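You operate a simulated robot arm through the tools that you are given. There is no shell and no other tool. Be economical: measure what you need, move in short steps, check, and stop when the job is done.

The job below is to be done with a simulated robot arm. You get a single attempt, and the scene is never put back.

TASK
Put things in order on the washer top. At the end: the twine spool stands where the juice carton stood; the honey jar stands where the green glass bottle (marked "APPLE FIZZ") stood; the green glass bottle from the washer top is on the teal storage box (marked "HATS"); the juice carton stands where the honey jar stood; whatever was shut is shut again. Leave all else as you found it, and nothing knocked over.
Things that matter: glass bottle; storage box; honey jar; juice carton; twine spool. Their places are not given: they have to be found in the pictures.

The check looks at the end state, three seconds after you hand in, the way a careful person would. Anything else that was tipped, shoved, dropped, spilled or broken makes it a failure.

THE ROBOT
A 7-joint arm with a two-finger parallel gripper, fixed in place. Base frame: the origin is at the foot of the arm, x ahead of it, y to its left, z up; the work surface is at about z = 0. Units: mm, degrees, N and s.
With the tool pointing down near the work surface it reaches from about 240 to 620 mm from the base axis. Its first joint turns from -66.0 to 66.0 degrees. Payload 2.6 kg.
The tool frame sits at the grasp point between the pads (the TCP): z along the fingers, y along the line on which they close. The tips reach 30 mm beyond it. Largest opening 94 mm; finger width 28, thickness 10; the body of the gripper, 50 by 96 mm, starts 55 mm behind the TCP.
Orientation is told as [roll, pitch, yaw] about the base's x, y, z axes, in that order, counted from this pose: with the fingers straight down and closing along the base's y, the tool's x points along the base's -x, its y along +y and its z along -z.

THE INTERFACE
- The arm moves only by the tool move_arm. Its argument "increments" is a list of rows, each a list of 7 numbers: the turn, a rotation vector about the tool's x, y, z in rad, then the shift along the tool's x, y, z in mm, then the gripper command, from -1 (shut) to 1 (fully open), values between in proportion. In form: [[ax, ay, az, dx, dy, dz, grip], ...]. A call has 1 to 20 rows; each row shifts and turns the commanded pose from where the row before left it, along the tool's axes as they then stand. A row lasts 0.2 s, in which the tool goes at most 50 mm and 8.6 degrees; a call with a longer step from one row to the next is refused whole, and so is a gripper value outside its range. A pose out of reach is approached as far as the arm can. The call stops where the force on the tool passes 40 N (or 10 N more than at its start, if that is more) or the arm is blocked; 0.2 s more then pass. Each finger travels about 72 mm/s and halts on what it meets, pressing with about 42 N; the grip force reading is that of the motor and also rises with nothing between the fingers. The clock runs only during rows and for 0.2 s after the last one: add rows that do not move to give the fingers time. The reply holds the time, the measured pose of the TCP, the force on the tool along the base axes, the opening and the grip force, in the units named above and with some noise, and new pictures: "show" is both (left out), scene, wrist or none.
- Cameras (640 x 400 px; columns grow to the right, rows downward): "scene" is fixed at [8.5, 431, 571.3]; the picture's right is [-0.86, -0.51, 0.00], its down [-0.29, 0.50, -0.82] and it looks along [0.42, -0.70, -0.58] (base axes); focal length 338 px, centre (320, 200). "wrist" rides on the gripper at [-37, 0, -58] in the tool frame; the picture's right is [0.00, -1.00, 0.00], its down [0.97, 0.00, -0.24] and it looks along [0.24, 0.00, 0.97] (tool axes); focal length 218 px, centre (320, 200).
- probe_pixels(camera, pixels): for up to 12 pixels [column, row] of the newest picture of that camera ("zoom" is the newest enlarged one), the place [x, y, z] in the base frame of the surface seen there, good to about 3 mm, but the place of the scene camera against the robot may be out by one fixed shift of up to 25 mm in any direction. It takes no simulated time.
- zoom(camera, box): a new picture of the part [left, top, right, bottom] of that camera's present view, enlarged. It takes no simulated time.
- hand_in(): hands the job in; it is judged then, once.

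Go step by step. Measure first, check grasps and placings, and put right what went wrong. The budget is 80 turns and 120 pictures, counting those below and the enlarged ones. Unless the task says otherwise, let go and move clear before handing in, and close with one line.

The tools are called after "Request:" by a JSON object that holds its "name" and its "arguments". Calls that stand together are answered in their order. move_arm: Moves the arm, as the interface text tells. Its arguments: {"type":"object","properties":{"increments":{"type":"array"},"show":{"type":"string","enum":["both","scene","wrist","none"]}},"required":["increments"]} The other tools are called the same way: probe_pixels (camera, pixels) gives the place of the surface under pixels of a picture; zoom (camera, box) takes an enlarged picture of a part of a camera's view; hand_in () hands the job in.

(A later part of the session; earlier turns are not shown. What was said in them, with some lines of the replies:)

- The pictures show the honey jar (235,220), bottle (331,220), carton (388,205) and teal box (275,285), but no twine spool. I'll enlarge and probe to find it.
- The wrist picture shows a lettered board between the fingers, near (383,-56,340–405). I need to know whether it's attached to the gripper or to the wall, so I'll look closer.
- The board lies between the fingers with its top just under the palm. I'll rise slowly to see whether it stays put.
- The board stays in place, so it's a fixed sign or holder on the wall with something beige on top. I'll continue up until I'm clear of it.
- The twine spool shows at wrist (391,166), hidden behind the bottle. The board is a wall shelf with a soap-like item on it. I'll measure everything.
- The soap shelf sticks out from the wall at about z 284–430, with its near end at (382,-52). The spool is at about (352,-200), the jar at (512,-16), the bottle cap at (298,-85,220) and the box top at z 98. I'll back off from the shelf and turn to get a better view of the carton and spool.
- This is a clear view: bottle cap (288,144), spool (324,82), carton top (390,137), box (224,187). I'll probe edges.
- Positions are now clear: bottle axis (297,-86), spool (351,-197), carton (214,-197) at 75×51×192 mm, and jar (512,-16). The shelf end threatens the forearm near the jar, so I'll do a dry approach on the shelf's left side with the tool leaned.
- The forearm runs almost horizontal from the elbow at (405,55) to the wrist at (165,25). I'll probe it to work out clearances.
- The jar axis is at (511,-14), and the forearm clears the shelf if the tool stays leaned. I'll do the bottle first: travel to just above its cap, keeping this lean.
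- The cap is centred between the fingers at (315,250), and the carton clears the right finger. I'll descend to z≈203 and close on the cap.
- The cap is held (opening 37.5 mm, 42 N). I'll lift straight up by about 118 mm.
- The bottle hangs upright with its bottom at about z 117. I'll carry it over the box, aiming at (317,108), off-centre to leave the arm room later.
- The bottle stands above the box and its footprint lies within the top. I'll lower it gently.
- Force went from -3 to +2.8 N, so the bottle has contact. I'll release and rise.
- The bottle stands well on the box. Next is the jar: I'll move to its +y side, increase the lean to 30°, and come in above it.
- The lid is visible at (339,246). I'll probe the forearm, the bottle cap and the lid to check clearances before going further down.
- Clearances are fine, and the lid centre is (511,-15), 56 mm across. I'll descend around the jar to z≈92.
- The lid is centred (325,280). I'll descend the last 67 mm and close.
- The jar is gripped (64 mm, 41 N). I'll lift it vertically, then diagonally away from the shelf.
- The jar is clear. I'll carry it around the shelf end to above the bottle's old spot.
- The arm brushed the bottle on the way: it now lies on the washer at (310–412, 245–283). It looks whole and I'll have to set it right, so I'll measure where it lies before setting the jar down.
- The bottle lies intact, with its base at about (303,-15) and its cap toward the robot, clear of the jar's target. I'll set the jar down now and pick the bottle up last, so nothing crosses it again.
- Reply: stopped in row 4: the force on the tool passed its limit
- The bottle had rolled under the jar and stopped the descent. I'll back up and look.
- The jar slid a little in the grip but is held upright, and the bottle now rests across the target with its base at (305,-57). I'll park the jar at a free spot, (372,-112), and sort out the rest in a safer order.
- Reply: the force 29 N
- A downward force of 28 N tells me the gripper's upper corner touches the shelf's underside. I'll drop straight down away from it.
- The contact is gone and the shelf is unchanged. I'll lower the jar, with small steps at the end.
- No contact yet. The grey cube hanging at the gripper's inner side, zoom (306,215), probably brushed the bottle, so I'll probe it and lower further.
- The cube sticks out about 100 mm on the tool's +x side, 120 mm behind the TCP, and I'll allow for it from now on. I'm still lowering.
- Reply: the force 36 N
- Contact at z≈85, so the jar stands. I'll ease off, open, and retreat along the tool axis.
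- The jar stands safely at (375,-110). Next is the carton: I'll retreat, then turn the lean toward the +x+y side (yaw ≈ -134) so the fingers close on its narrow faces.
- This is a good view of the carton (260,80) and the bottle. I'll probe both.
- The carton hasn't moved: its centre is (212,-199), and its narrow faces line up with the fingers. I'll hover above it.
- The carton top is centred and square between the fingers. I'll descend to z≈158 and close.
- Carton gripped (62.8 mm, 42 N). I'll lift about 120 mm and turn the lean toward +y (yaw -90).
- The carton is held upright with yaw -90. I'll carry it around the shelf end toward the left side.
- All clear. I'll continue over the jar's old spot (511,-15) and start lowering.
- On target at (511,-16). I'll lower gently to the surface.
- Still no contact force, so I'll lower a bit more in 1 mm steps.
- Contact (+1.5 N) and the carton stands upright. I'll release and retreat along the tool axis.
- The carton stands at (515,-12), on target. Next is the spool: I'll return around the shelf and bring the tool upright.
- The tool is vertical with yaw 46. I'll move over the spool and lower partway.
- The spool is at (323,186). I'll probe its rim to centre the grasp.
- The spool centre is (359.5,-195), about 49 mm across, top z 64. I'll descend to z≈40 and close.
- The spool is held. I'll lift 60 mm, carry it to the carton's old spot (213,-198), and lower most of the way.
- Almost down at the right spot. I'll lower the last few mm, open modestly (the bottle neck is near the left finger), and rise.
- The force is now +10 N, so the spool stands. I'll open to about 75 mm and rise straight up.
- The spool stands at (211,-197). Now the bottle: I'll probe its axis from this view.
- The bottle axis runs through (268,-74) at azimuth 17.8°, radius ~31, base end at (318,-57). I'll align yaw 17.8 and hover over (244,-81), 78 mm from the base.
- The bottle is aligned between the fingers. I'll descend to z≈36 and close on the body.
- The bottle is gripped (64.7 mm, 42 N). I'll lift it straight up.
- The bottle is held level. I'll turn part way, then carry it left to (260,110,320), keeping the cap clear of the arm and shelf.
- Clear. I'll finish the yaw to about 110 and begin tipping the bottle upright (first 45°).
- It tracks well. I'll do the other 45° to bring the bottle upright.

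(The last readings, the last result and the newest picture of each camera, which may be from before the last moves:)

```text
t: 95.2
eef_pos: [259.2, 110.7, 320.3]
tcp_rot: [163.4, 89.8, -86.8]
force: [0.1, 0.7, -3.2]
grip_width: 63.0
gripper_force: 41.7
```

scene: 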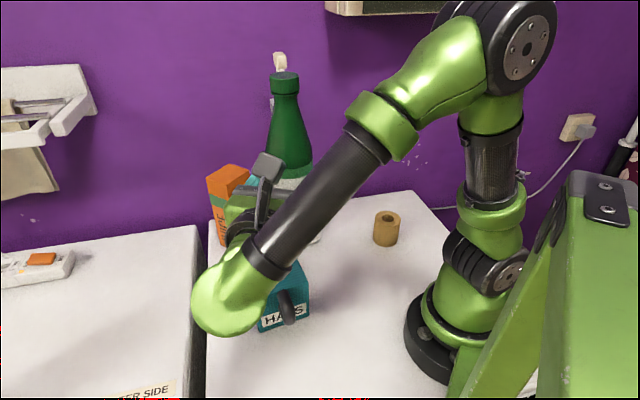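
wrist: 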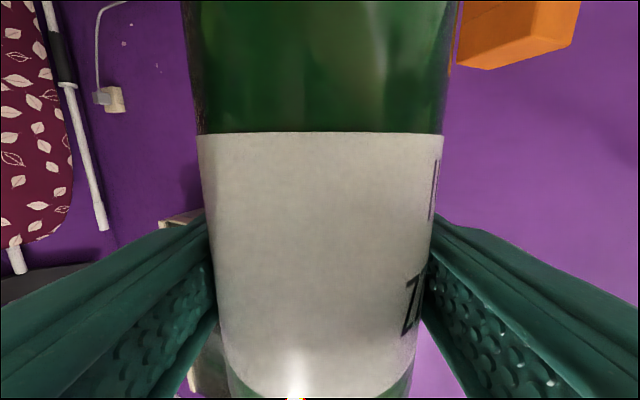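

The bottle is upright in the grip. I'll move over the box centre (329,80) and lower to about z 200.

Request:
{"name": "move_arm", "arguments": {"increments": [[0, 0, 0, 0, -13.8, 13.2, -1], [0, 0, 0, 0, -13.8, 13.2, -1], [0, 0, 0, 0, -13.8, 13.2, -1], [0, 0, 0, 0, -13.8, 13.2, -1], [0, 0, 0, -20, 0, 0, -1], [0, 0, 0, -20, 0, 0, -1], [0, 0, 0, -20, 0, 0, -1], [0, 0, 0, -20, 0, 0, -1], [0, 0, 0, -20, 0, 0, -1], [0, 0, 0, -15, 0, 0, -1], [0, 0, 0, 0, 0, 0, -1]]}}

Request:
{"name": "zoom", "arguments": {"camera": "scene", "box": [180, 130, 380, 340]}}

```text
t: 97.6
eef_pos: [329.0, 78.4, 204.6]
tcp_rot: [148.5, 89.9, -101.6]
force: [-0.2, 0.3, -1.8]
grip_width: 62.9
gripper_force: 41.9
```

scene: 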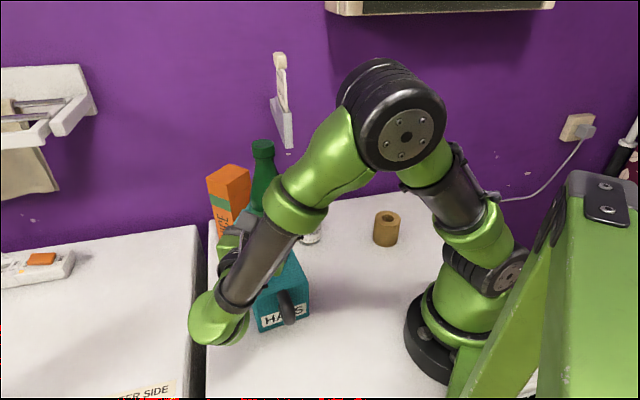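
wrist: 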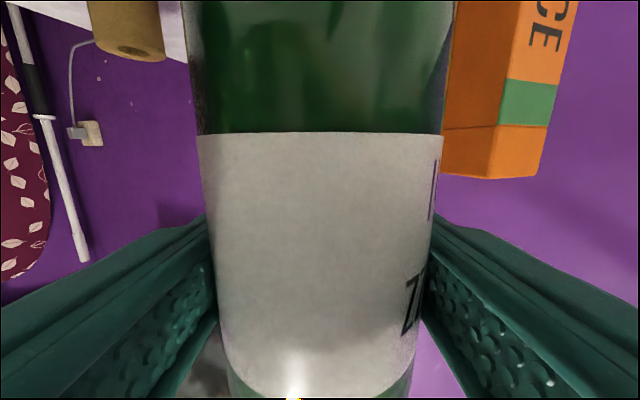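

```text
1.90 times, centred on (280, 235) of scene
```

zoom: 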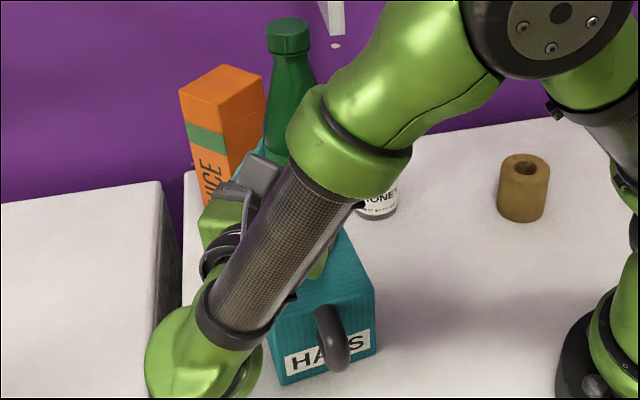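

I'm over the box. I'll lower toward contact, expected near z 174.

Request:
{"name": "move_arm", "arguments": {"increments": [[0, 0, 0, -8, 0, 0, -1], [0, 0, 0, -8, 0, 0, -1], [0, 0, 0, -5, 0, 0, -1], [0, 0, 0, -2, 0, 0, -1], [0, 0, 0, -1, 0, 0, -1], [0, 0, 0, 0, 0, 0, -1]], "show": "none"}}

```text
t: 99.0
eef_pos: [330.8, 79.0, 182.7]
tcp_rot: [-132.3, 89.8, -22.4]
force: [-6.4, 6.7, 25.8]
grip_width: 62.9
gripper_force: 42.3
```

Contact at z≈182. I'll ease up slightly and check the picture before releasing.

Request:
{"name": "move_arm", "arguments": {"increments": [[0, 0, 0, 1, 0, 0, -1], [0, 0, 0, 1, 0, 0, -1], [0, 0, 0, 0, 0, 0, -1]]}}

Request:
{"name": "zoom", "arguments": {"camera": "scene", "box": [180, 130, 380, 340]}}

```text
t: 99.8
eef_pos: [329.3, 78.4, 181.9]
tcp_rot: [108.1, 89.7, -142.1]
force: [0.4, 0.5, -1.9]
grip_width: 62.6
gripper_force: 41.9
```

scene: 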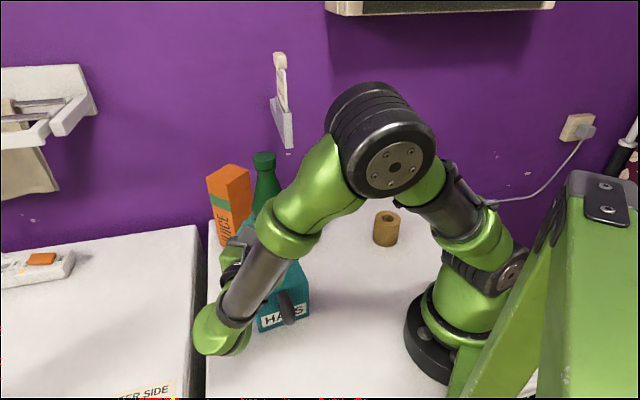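
wrist: 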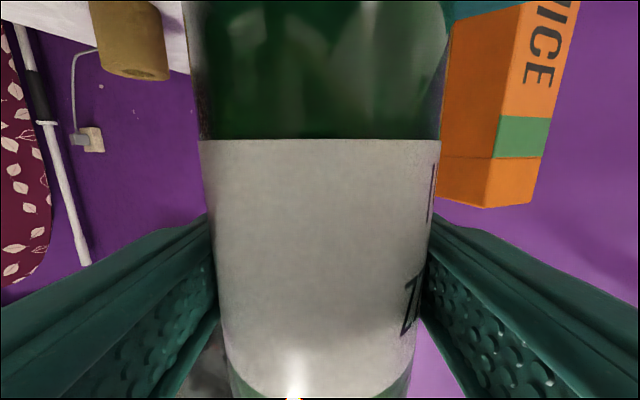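

```text
1.90 times, centred on (280, 235) of scene
```

zoom: 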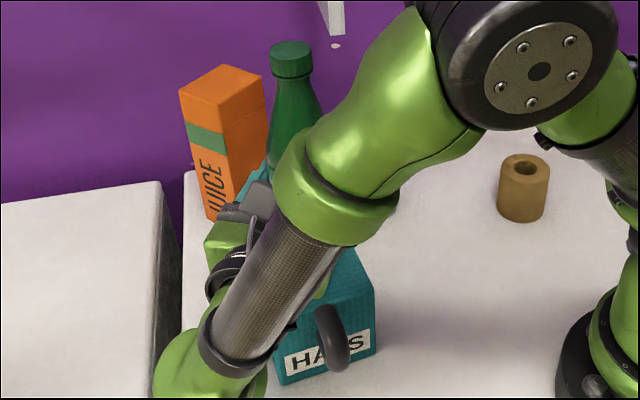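

Light again: it's hovering under 2 mm above the box, upright. I'll lower 1 mm, open slowly and back off along the tool axis.

Request:
{"name": "move_arm", "arguments": {"increments": [[0, 0, 0, -1.2, 0, 0, -1], [0, 0, 0, 0, 0, 0, -1], [0, 0, 0, 0, 0, 0, 0.2], [0, 0, 0, 0, 0, 0, 0.6], [0, 0, 0, 0, 0, 0, 1], [0, 0, 0, 0, 0, 0, 1], [0, 0, 0, 0, 0, -10, 1], [0, 0, 0, 0, 0, -15, 1], [0, 0, 0, 0, 0, -20, 1], [0, 0, 0, 0, 0, -20, 1], [0, 0, 0, 0, 0, -20, 1]]}}

```text
t: 102.2
eef_pos: [300.0, 156.7, 181.0]
tcp_rot: [139.8, 89.9, -110.2]
force: [-0.1, -0.9, 0.4]
grip_width: 94.2
gripper_force: 0.1
```

scene: 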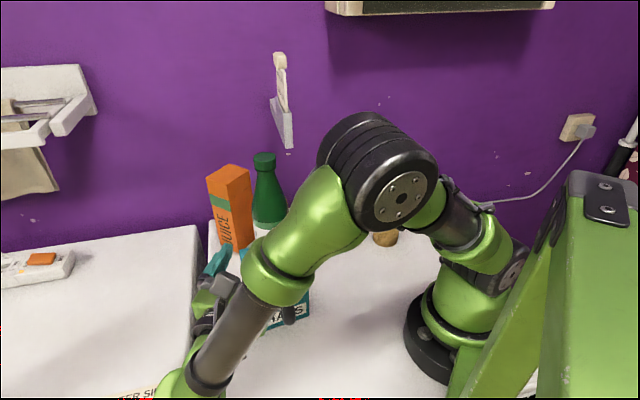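
wrist: 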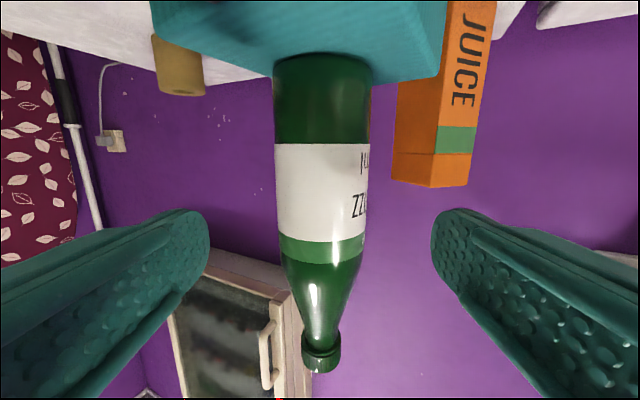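

The bottle stands upright on the box and the fingers are clear. I'll rise straight up 180 mm, then pitch the tool back down.

Request:
{"name": "move_arm", "arguments": {"increments": [[0, 0, 0, 22.5, 0, 0, 1], [0, 0, 0, 22.5, 0, 0, 1], [0, 0, 0, 22.5, 0, 0, 1], [0, 0, 0, 22.5, 0, 0, 1], [0, 0, 0, 22.5, 0, 0, 1], [0, 0, 0, 22.5, 0, 0, 1], [0, 0, 0, 22.5, 0, 0, 1], [0, 0, 0, 22.5, 0, 0, 1], [0, -0.131, 0, 0, 0, 0, 1], [0, -0.131, 0, 0, 0, 0, 1], [0, -0.131, 0, 0, 0, 0, 1], [0, -0.131, 0, 0, 0, 0, 1], [0, -0.131, 0, 0, 0, 0, 1], [0, -0.131, 0, 0, 0, 0, 1], [0, -0.131, 0, 0, 0, 0, 1], [0, -0.131, 0, 0, 0, 0, 1], [0, -0.131, 0, 0, 0, 0, 1], [0, -0.131, 0, 0, 0, 0, 1], [0, -0.131, 0, 0, 0, 0, 1], [0, -0.131, 0, 0, 0, 0, 1]]}}

```text
t: 106.4
eef_pos: [300.1, 157.9, 361.8]
tcp_rot: [0.1, -0.1, 109.9]
force: [0.1, -0.5, -0.1]
grip_width: 94.2
gripper_force: 0.1
```

scene: 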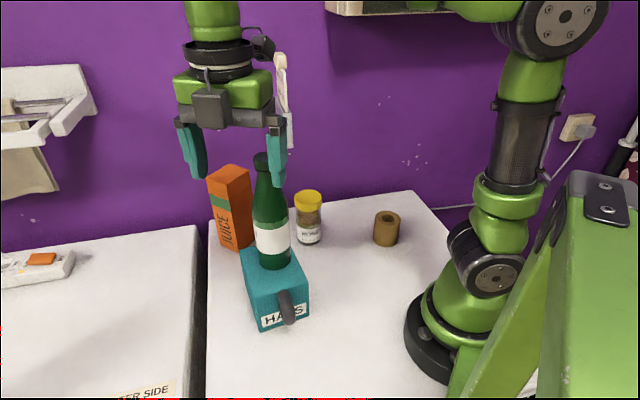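
wrist: 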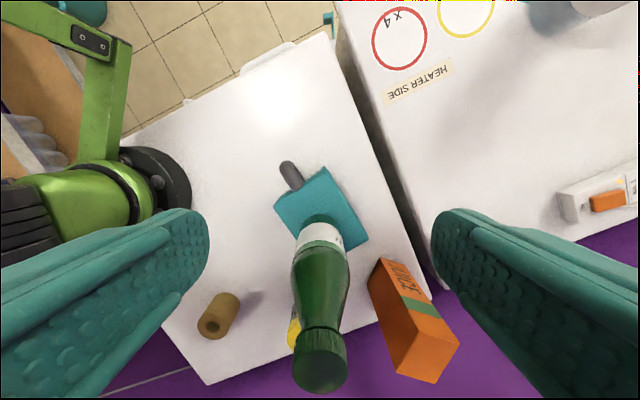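

All good. I'll rise 40 mm and yaw back to -40.

Request:
{"name": "move_arm", "arguments": {"increments": [[0, 0, 0, 0, 0, -20, 1], [0, 0, 0, 0, 0, -20, 1], [0, 0, 0.1454, 0, 0, 0, 1], [0, 0, 0.1454, 0, 0, 0, 1], [0, 0, 0.1454, 0, 0, 0, 1], [0, 0, 0.1454, 0, 0, 0, 1], [0, 0, 0.1454, 0, 0, 0, 1], [0, 0, 0.1454, 0, 0, 0, 1], [0, 0, 0.1454, 0, 0, 0, 1], [0, 0, 0.1454, 0, 0, 0, 1], [0, 0, 0.1454, 0, 0, 0, 1], [0, 0, 0.1454, 0, 0, 0, 1], [0, 0, 0.1454, 0, 0, 0, 1], [0, 0, 0.1454, 0, 0, 0, 1], [0, 0, 0.1454, 0, 0, 0, 1], [0, 0, 0.1454, 0, 0, 0, 1], [0, 0, 0.1454, 0, 0, 0, 1], [0, 0, 0.1454, 0, 0, 0, 1], [0, 0, 0.1454, 0, 0, 0, 1], [0, 0, 0.1454, 0, 0, 0, 1]], "show": "none"}}

```text
t: 110.6
eef_pos: [300.7, 159.4, 401.9]
tcp_rot: [0.1, -0.1, -40.2]
force: [-0.5, 0.3, -0.5]
grip_width: 94.0
gripper_force: 0.1
```

Next I'll travel on the robot side of the box to (270,-60), descend to z≈300, and restore the lean for the jar.

Request:
{"name": "move_arm", "arguments": {"increments": [[0, 0, 0, -3.5, -22.9, 0, 1], [0, 0, 0, -3.5, -22.9, 0, 1], [0, 0, 0, -3.5, -22.9, 0, 1], [0, 0, 0, -3.5, -22.9, 0, 1], [0, 0, 0, -3.5, -22.9, 0, 1], [0, 0, 0, -20, -14.5, 0, 1], [0, 0, 0, -20, -14.5, 0, 1], [0, 0, 0, -20, -14.5, 0, 1], [0, 0, 0, -20, -14.5, 0, 1], [0, 0, 0, -20, -14.5, 0, 1], [0, 0, 0, 0, 0, 25, 1], [0, 0, 0, 0, 0, 25, 1], [0, 0, 0, 0, 0, 25, 1], [0, 0, 0, 0, 0, 25, 1], [0, -0.1335, 0, 0, 0, 0, 1], [0, -0.1335, 0, 0, 0, 0, 1], [0, -0.1335, 0, 0, 0, 0, 1], [0, -0.1335, 0, 0, 0, 0, 1], [0, 0, 0, 0, 0, 0, 1]]}}

```text
t: 114.6
eef_pos: [270.1, -59.8, 301.0]
tcp_rot: [0.0, -30.7, -40.0]
force: [0.4, 0.7, -0.3]
grip_width: 94.0
gripper_force: 0.0
```

scene: 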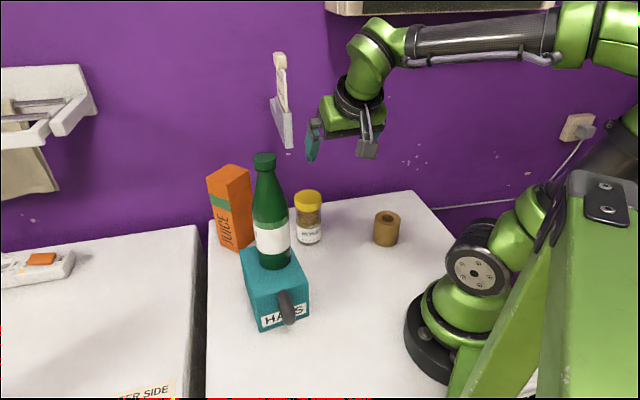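
wrist: 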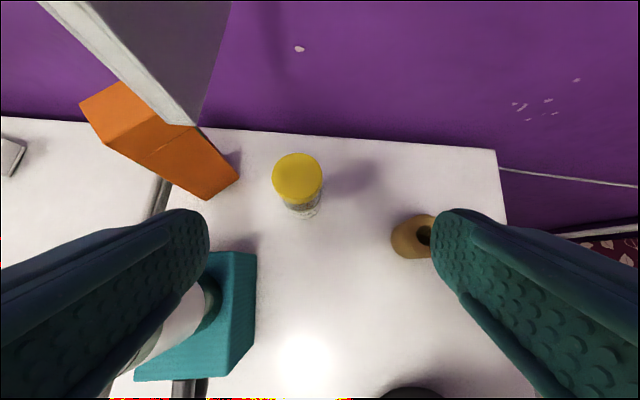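

The lid is at (297,180). I'll probe it for an exact axis.

Request:
{"name": "probe_pixels", "arguments": {"camera": "wrist", "pixels": [[275, 178], [319, 178], [297, 156], [297, 200], [297, 178], [305, 212], [418, 236]]}}

```text
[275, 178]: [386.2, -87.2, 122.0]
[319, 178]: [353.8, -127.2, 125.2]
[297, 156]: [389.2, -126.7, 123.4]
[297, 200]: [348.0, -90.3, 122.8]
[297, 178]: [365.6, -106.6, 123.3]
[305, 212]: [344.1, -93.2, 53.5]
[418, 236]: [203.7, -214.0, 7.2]
```

The jar axis is at (369.5,-107.5). I'll approach to the start point on the tool axis and slide in around the lid.

Request:
{"name": "move_arm", "arguments": {"increments": [[0, 0, 0, 2.27, 3.9, 21.6, 1], [0, 0, 0, 2.27, 3.9, 21.6, 1], [0, 0, 0, 2.27, 3.9, 21.6, 1], [0, 0, 0, 2.27, 3.9, 21.6, 1], [0, 0, 0, 2.27, 3.9, 21.6, 1], [0, 0, 0, 2.27, 3.9, 21.6, 1], [0, 0, 0, 2.27, 3.9, 21.6, 1], [0, 0, 0, 0, 0, 0, 1]]}}

```text
t: 116.4
eef_pos: [335.5, -80.7, 162.5]
tcp_rot: [0.1, -30.6, -40.1]
force: [0.1, -0.3, 0.7]
grip_width: 94.1
gripper_force: 0.0
```

scene: 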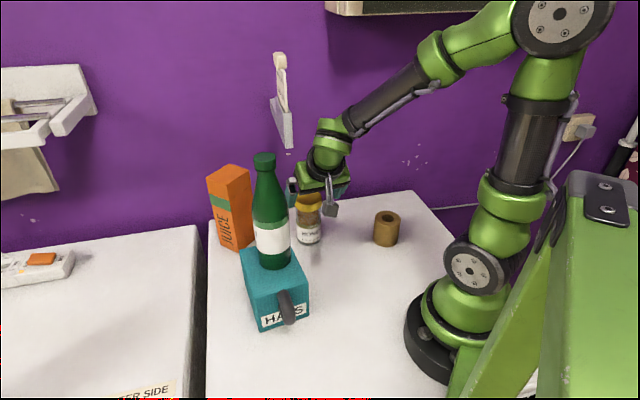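
wrist: 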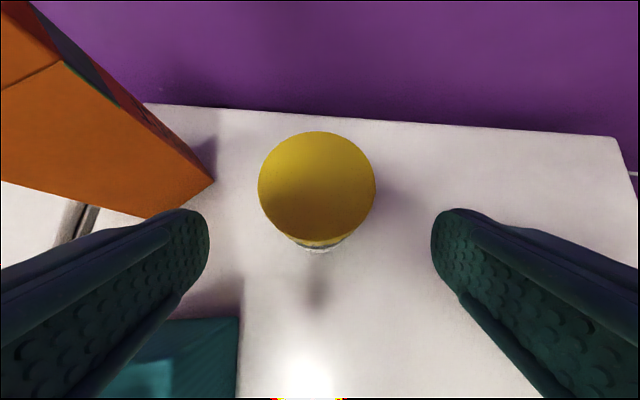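

Centred. I'll advance along the axis and close.

Request:
{"name": "move_arm", "arguments": {"increments": [[0, 0, 0, 0, 0, 20, 1], [0, 0, 0, 0, 0, 20, 1], [0, 0, 0, 0, 0, 20, 1], [0, 0, 0, 0, 0, 16, 1], [0, 0, 0, 0, 0, 8, 1], [0, 0, 0, 0, 0, 0, 1], [0, 0, 0, 0, 0, 0, 0.3], [0, 0, 0, 0, 0, 0, -0.3], [0, 0, 0, 0, 0, 0, -1], [0, 0, 0, 0, 0, 0, -1]]}}

```text
t: 118.6
eef_pos: [368.8, -107.8, 92.2]
tcp_rot: [-0.1, -30.7, -40.1]
force: [1.8, -2.7, 5.9]
grip_width: 63.3
gripper_force: 42.1
```

scene: 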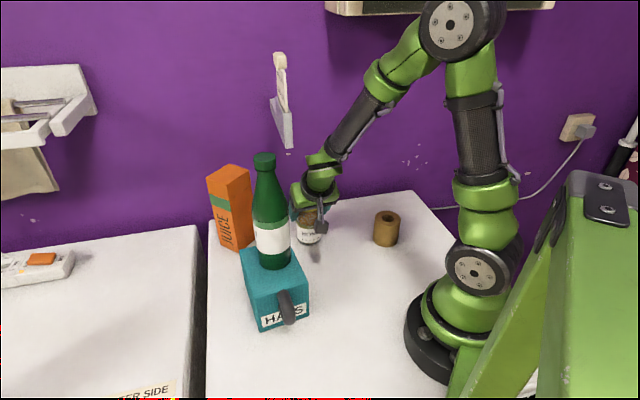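
wrist: 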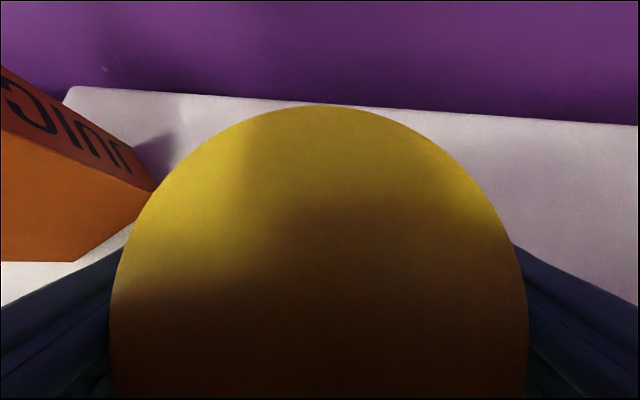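

Gripped (63 mm). I'll lift 30 mm, shift to the bottle's old spot (297,-86), and lower to just above the surface.

Request:
{"name": "move_arm", "arguments": {"increments": [[0, 0, 0, -5.1, 0, -8.6, -1], [0, 0, 0, -10.2, 0, -17.2, -1], [0, 0, 0, 14.9, -7.4, -8.8, -1], [0, 0, 0, 14.9, -7.4, -8.8, -1], [0, 0, 0, 14.9, -7.4, -8.8, -1], [0, 0, 0, 14.7, -7.3, -8.8, -1], [0, 0, 0, 0, 0, 0, -1], [0, 0, 0, 7.6, 0, 12.9, -1], [0, 0, 0, 5.1, 0, 8.6, -1], [0, 0, 0, 0, 0, 0, -1]]}}

```text
t: 120.8
eef_pos: [301.5, -83.5, 97.6]
tcp_rot: [-0.1, -30.5, -40.0]
force: [-0.7, 0.0, -5.4]
grip_width: 62.9
gripper_force: 41.7
out of reach, approached as far as the arm can: row 9
```

scene: 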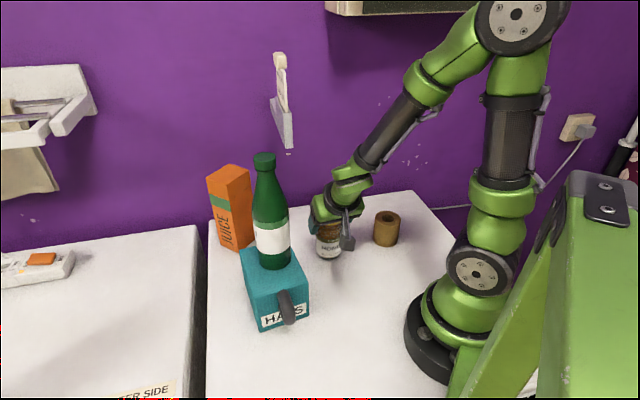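
wrist: 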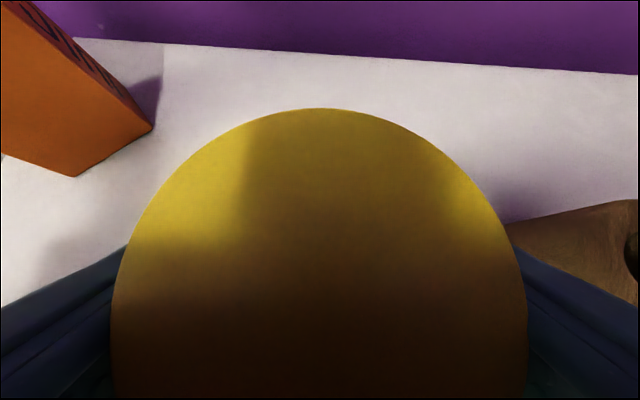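

The pose is just out of reach at this lean direction. I'll raise a little and swing the lean to yaw -70, which moves the wrist outward and keeps the jar upright.

Request:
{"name": "move_arm", "arguments": {"increments": [[0, 0, 0, -10.2, 0, -17.2, -1], [0, 0, 0, 0, 0, 0, -1], [0.0668, 0, 0.1126, 0, 0, 0, -1], [0.0668, 0, 0.1126, 0, 0, 0, -1], [0.0668, 0, 0.1126, 0, 0, 0, -1], [0.0668, 0, 0.1126, 0, 0, 0, -1], [0, 0, 0, 0, 0, 0, -1]]}}

```text
t: 122.4
eef_pos: [300.6, -85.7, 117.2]
tcp_rot: [0.0, -30.7, -70.1]
force: [0.1, 0.3, -4.6]
grip_width: 63.0
gripper_force: 42.2
```

scene: 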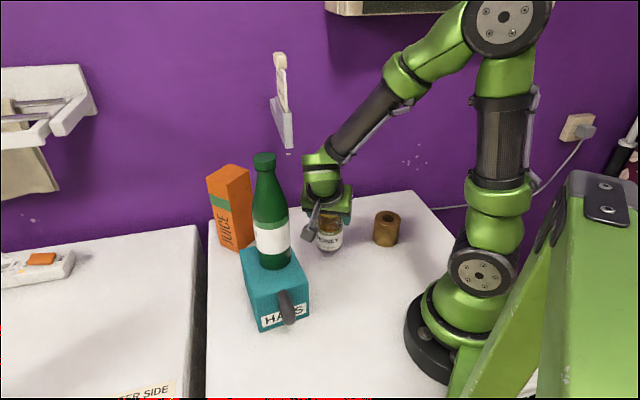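
wrist: 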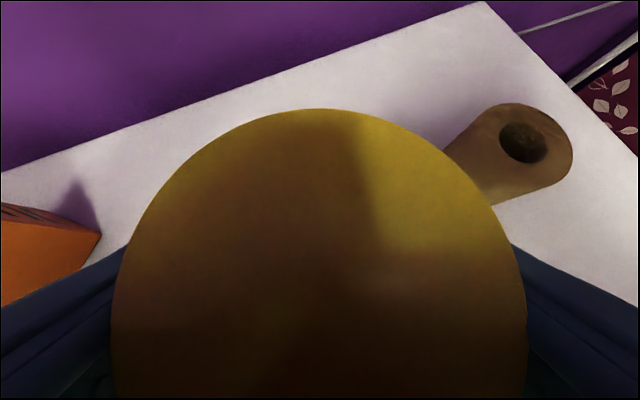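

Reach is fine now. I'll lower to the surface with small final steps.

Request:
{"name": "move_arm", "arguments": {"increments": [[0, 0, 0, 5.5, -1.4, 8.3, -1], [0, 0, 0, 5.5, -1.4, 8.3, -1], [0, 0, 0, 1, 0, 1.7, -1], [0, 0, 0, 0.51, 0, 0.86, -1], [0, 0, 0, 0.51, 0, 0.86, -1], [0, 0, 0, 0, 0, 0, -1]], "show": "none"}}

```text
t: 123.8
eef_pos: [299.5, -85.3, 94.4]
tcp_rot: [-0.1, -30.7, -69.9]
force: [-0.1, 0.4, -5.2]
grip_width: 63.1
gripper_force: 41.9
```

Request:
{"name": "move_arm", "arguments": {"increments": [[0, 0, 0, 0.51, -1, 0.86, -1], [0, 0, 0, 0.51, -0.5, 0.86, -1], [0, 0, 0, 0.51, 0, 0.86, -1], [0, 0, 0, 0, 0, 0, -1]], "show": "none"}}

```text
t: 124.8
eef_pos: [298.0, -87.2, 92.6]
tcp_rot: [0.0, -30.7, -70.2]
force: [-5.0, 1.3, 24.6]
grip_width: 62.9
gripper_force: 42.1
```

Contact on the surface. I'll ease off, open, and back out along the axis.

Request:
{"name": "move_arm", "arguments": {"increments": [[0, 0, 0, -0.4, 0, -0.7, -1], [0, 0, 0, 0, 0, 0, 0.3], [0, 0, 0, 0, 0, 0, 0.9], [0, 0, 0, 0, 0, 0, 0.9], [0, 0, 0, 0, 0, -12, 0.9], [0, 0, 0, 0, 0, -20, 0.9], [0, 0, 0, 0, 0, -25, 0.9], [0, 0, 0, 0, 0, -25, 0.9], [0, 0, 0, -10, 0, -17, 0.9], [0, 0, 0, -10, 0, -17, 0.9], [0, 0, 0, -10, 0, -17, 0.9], [0, 0, 0, -10, 0, -17, 0.9], [0, 0, 0, -10, 0, -17, 0.9], [0, 0, 0, -10, 0, -17, 0.9], [0, 0, 0, 0, 0, 0, 0.9]]}}

Request:
{"name": "zoom", "arguments": {"camera": "scene", "box": [190, 130, 430, 340]}}

```text
t: 128.0
eef_pos: [282.9, -46.4, 279.4]
tcp_rot: [-0.2, -30.7, -70.0]
force: [0.2, 0.9, -0.1]
grip_width: 89.2
gripper_force: 0.1
```

scene: 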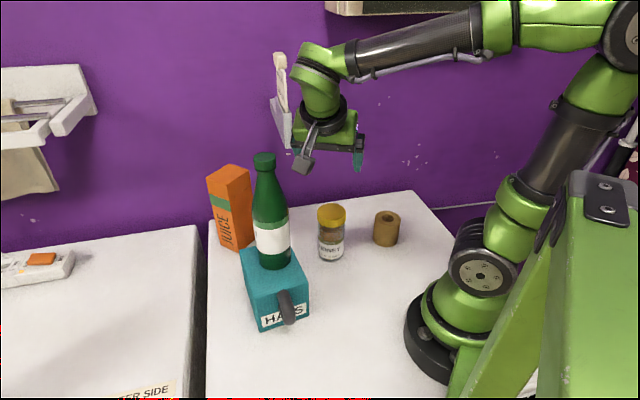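
wrist: 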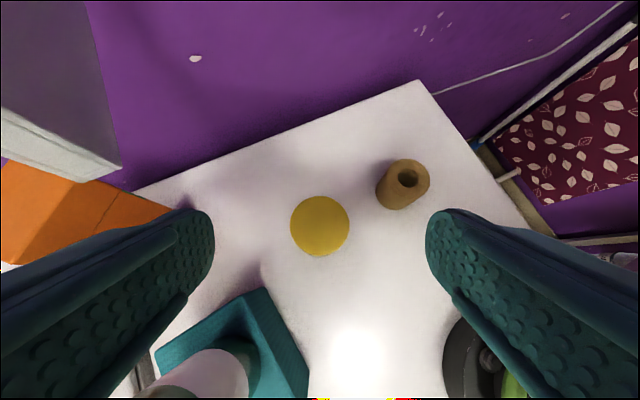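

```text
1.90 times, centred on (310, 235) of scene
```

zoom: 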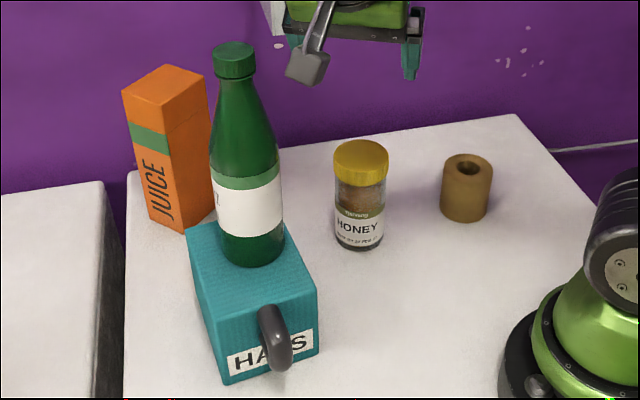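

Everything stands. As a last check I'll probe the lid, spool, box and bottle.

Request:
{"name": "probe_pixels", "arguments": {"camera": "wrist", "pixels": [[292, 225], [349, 225], [320, 197], [320, 254], [380, 190], [428, 185], [404, 160], [404, 205], [262, 290]]}}

Request:
{"name": "probe_pixels", "arguments": {"camera": "scene", "pixels": [[264, 158], [250, 262], [287, 310], [281, 60], [290, 140], [232, 172], [386, 214], [331, 208]]}}

```text
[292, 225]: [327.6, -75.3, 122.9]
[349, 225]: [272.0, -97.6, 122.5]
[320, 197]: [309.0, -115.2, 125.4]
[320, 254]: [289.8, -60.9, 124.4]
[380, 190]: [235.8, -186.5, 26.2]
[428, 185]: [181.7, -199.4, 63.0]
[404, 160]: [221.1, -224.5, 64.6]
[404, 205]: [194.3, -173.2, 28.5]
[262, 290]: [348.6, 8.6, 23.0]
```

```text
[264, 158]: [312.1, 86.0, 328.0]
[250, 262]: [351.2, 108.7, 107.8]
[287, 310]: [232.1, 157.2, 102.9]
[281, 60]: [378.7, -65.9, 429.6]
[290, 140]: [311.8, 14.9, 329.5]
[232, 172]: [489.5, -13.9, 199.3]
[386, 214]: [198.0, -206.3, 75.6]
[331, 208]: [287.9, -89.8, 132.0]
```

The jar is at (299,-88), the spool at about (210,-198), and the carton at (515,-12). The bottle is upright on the box, and the box and shelf haven't moved. The gripper is clear, so I'm handing in.

Request:
{"name": "hand_in", "arguments": {}}

```text
The job is handed in.
```

The spool, jar, carton and bottle are all in their asked-for places and standing upright; the arm knocked the bottle off the box once partway through, and I set it back up with no damage visible.
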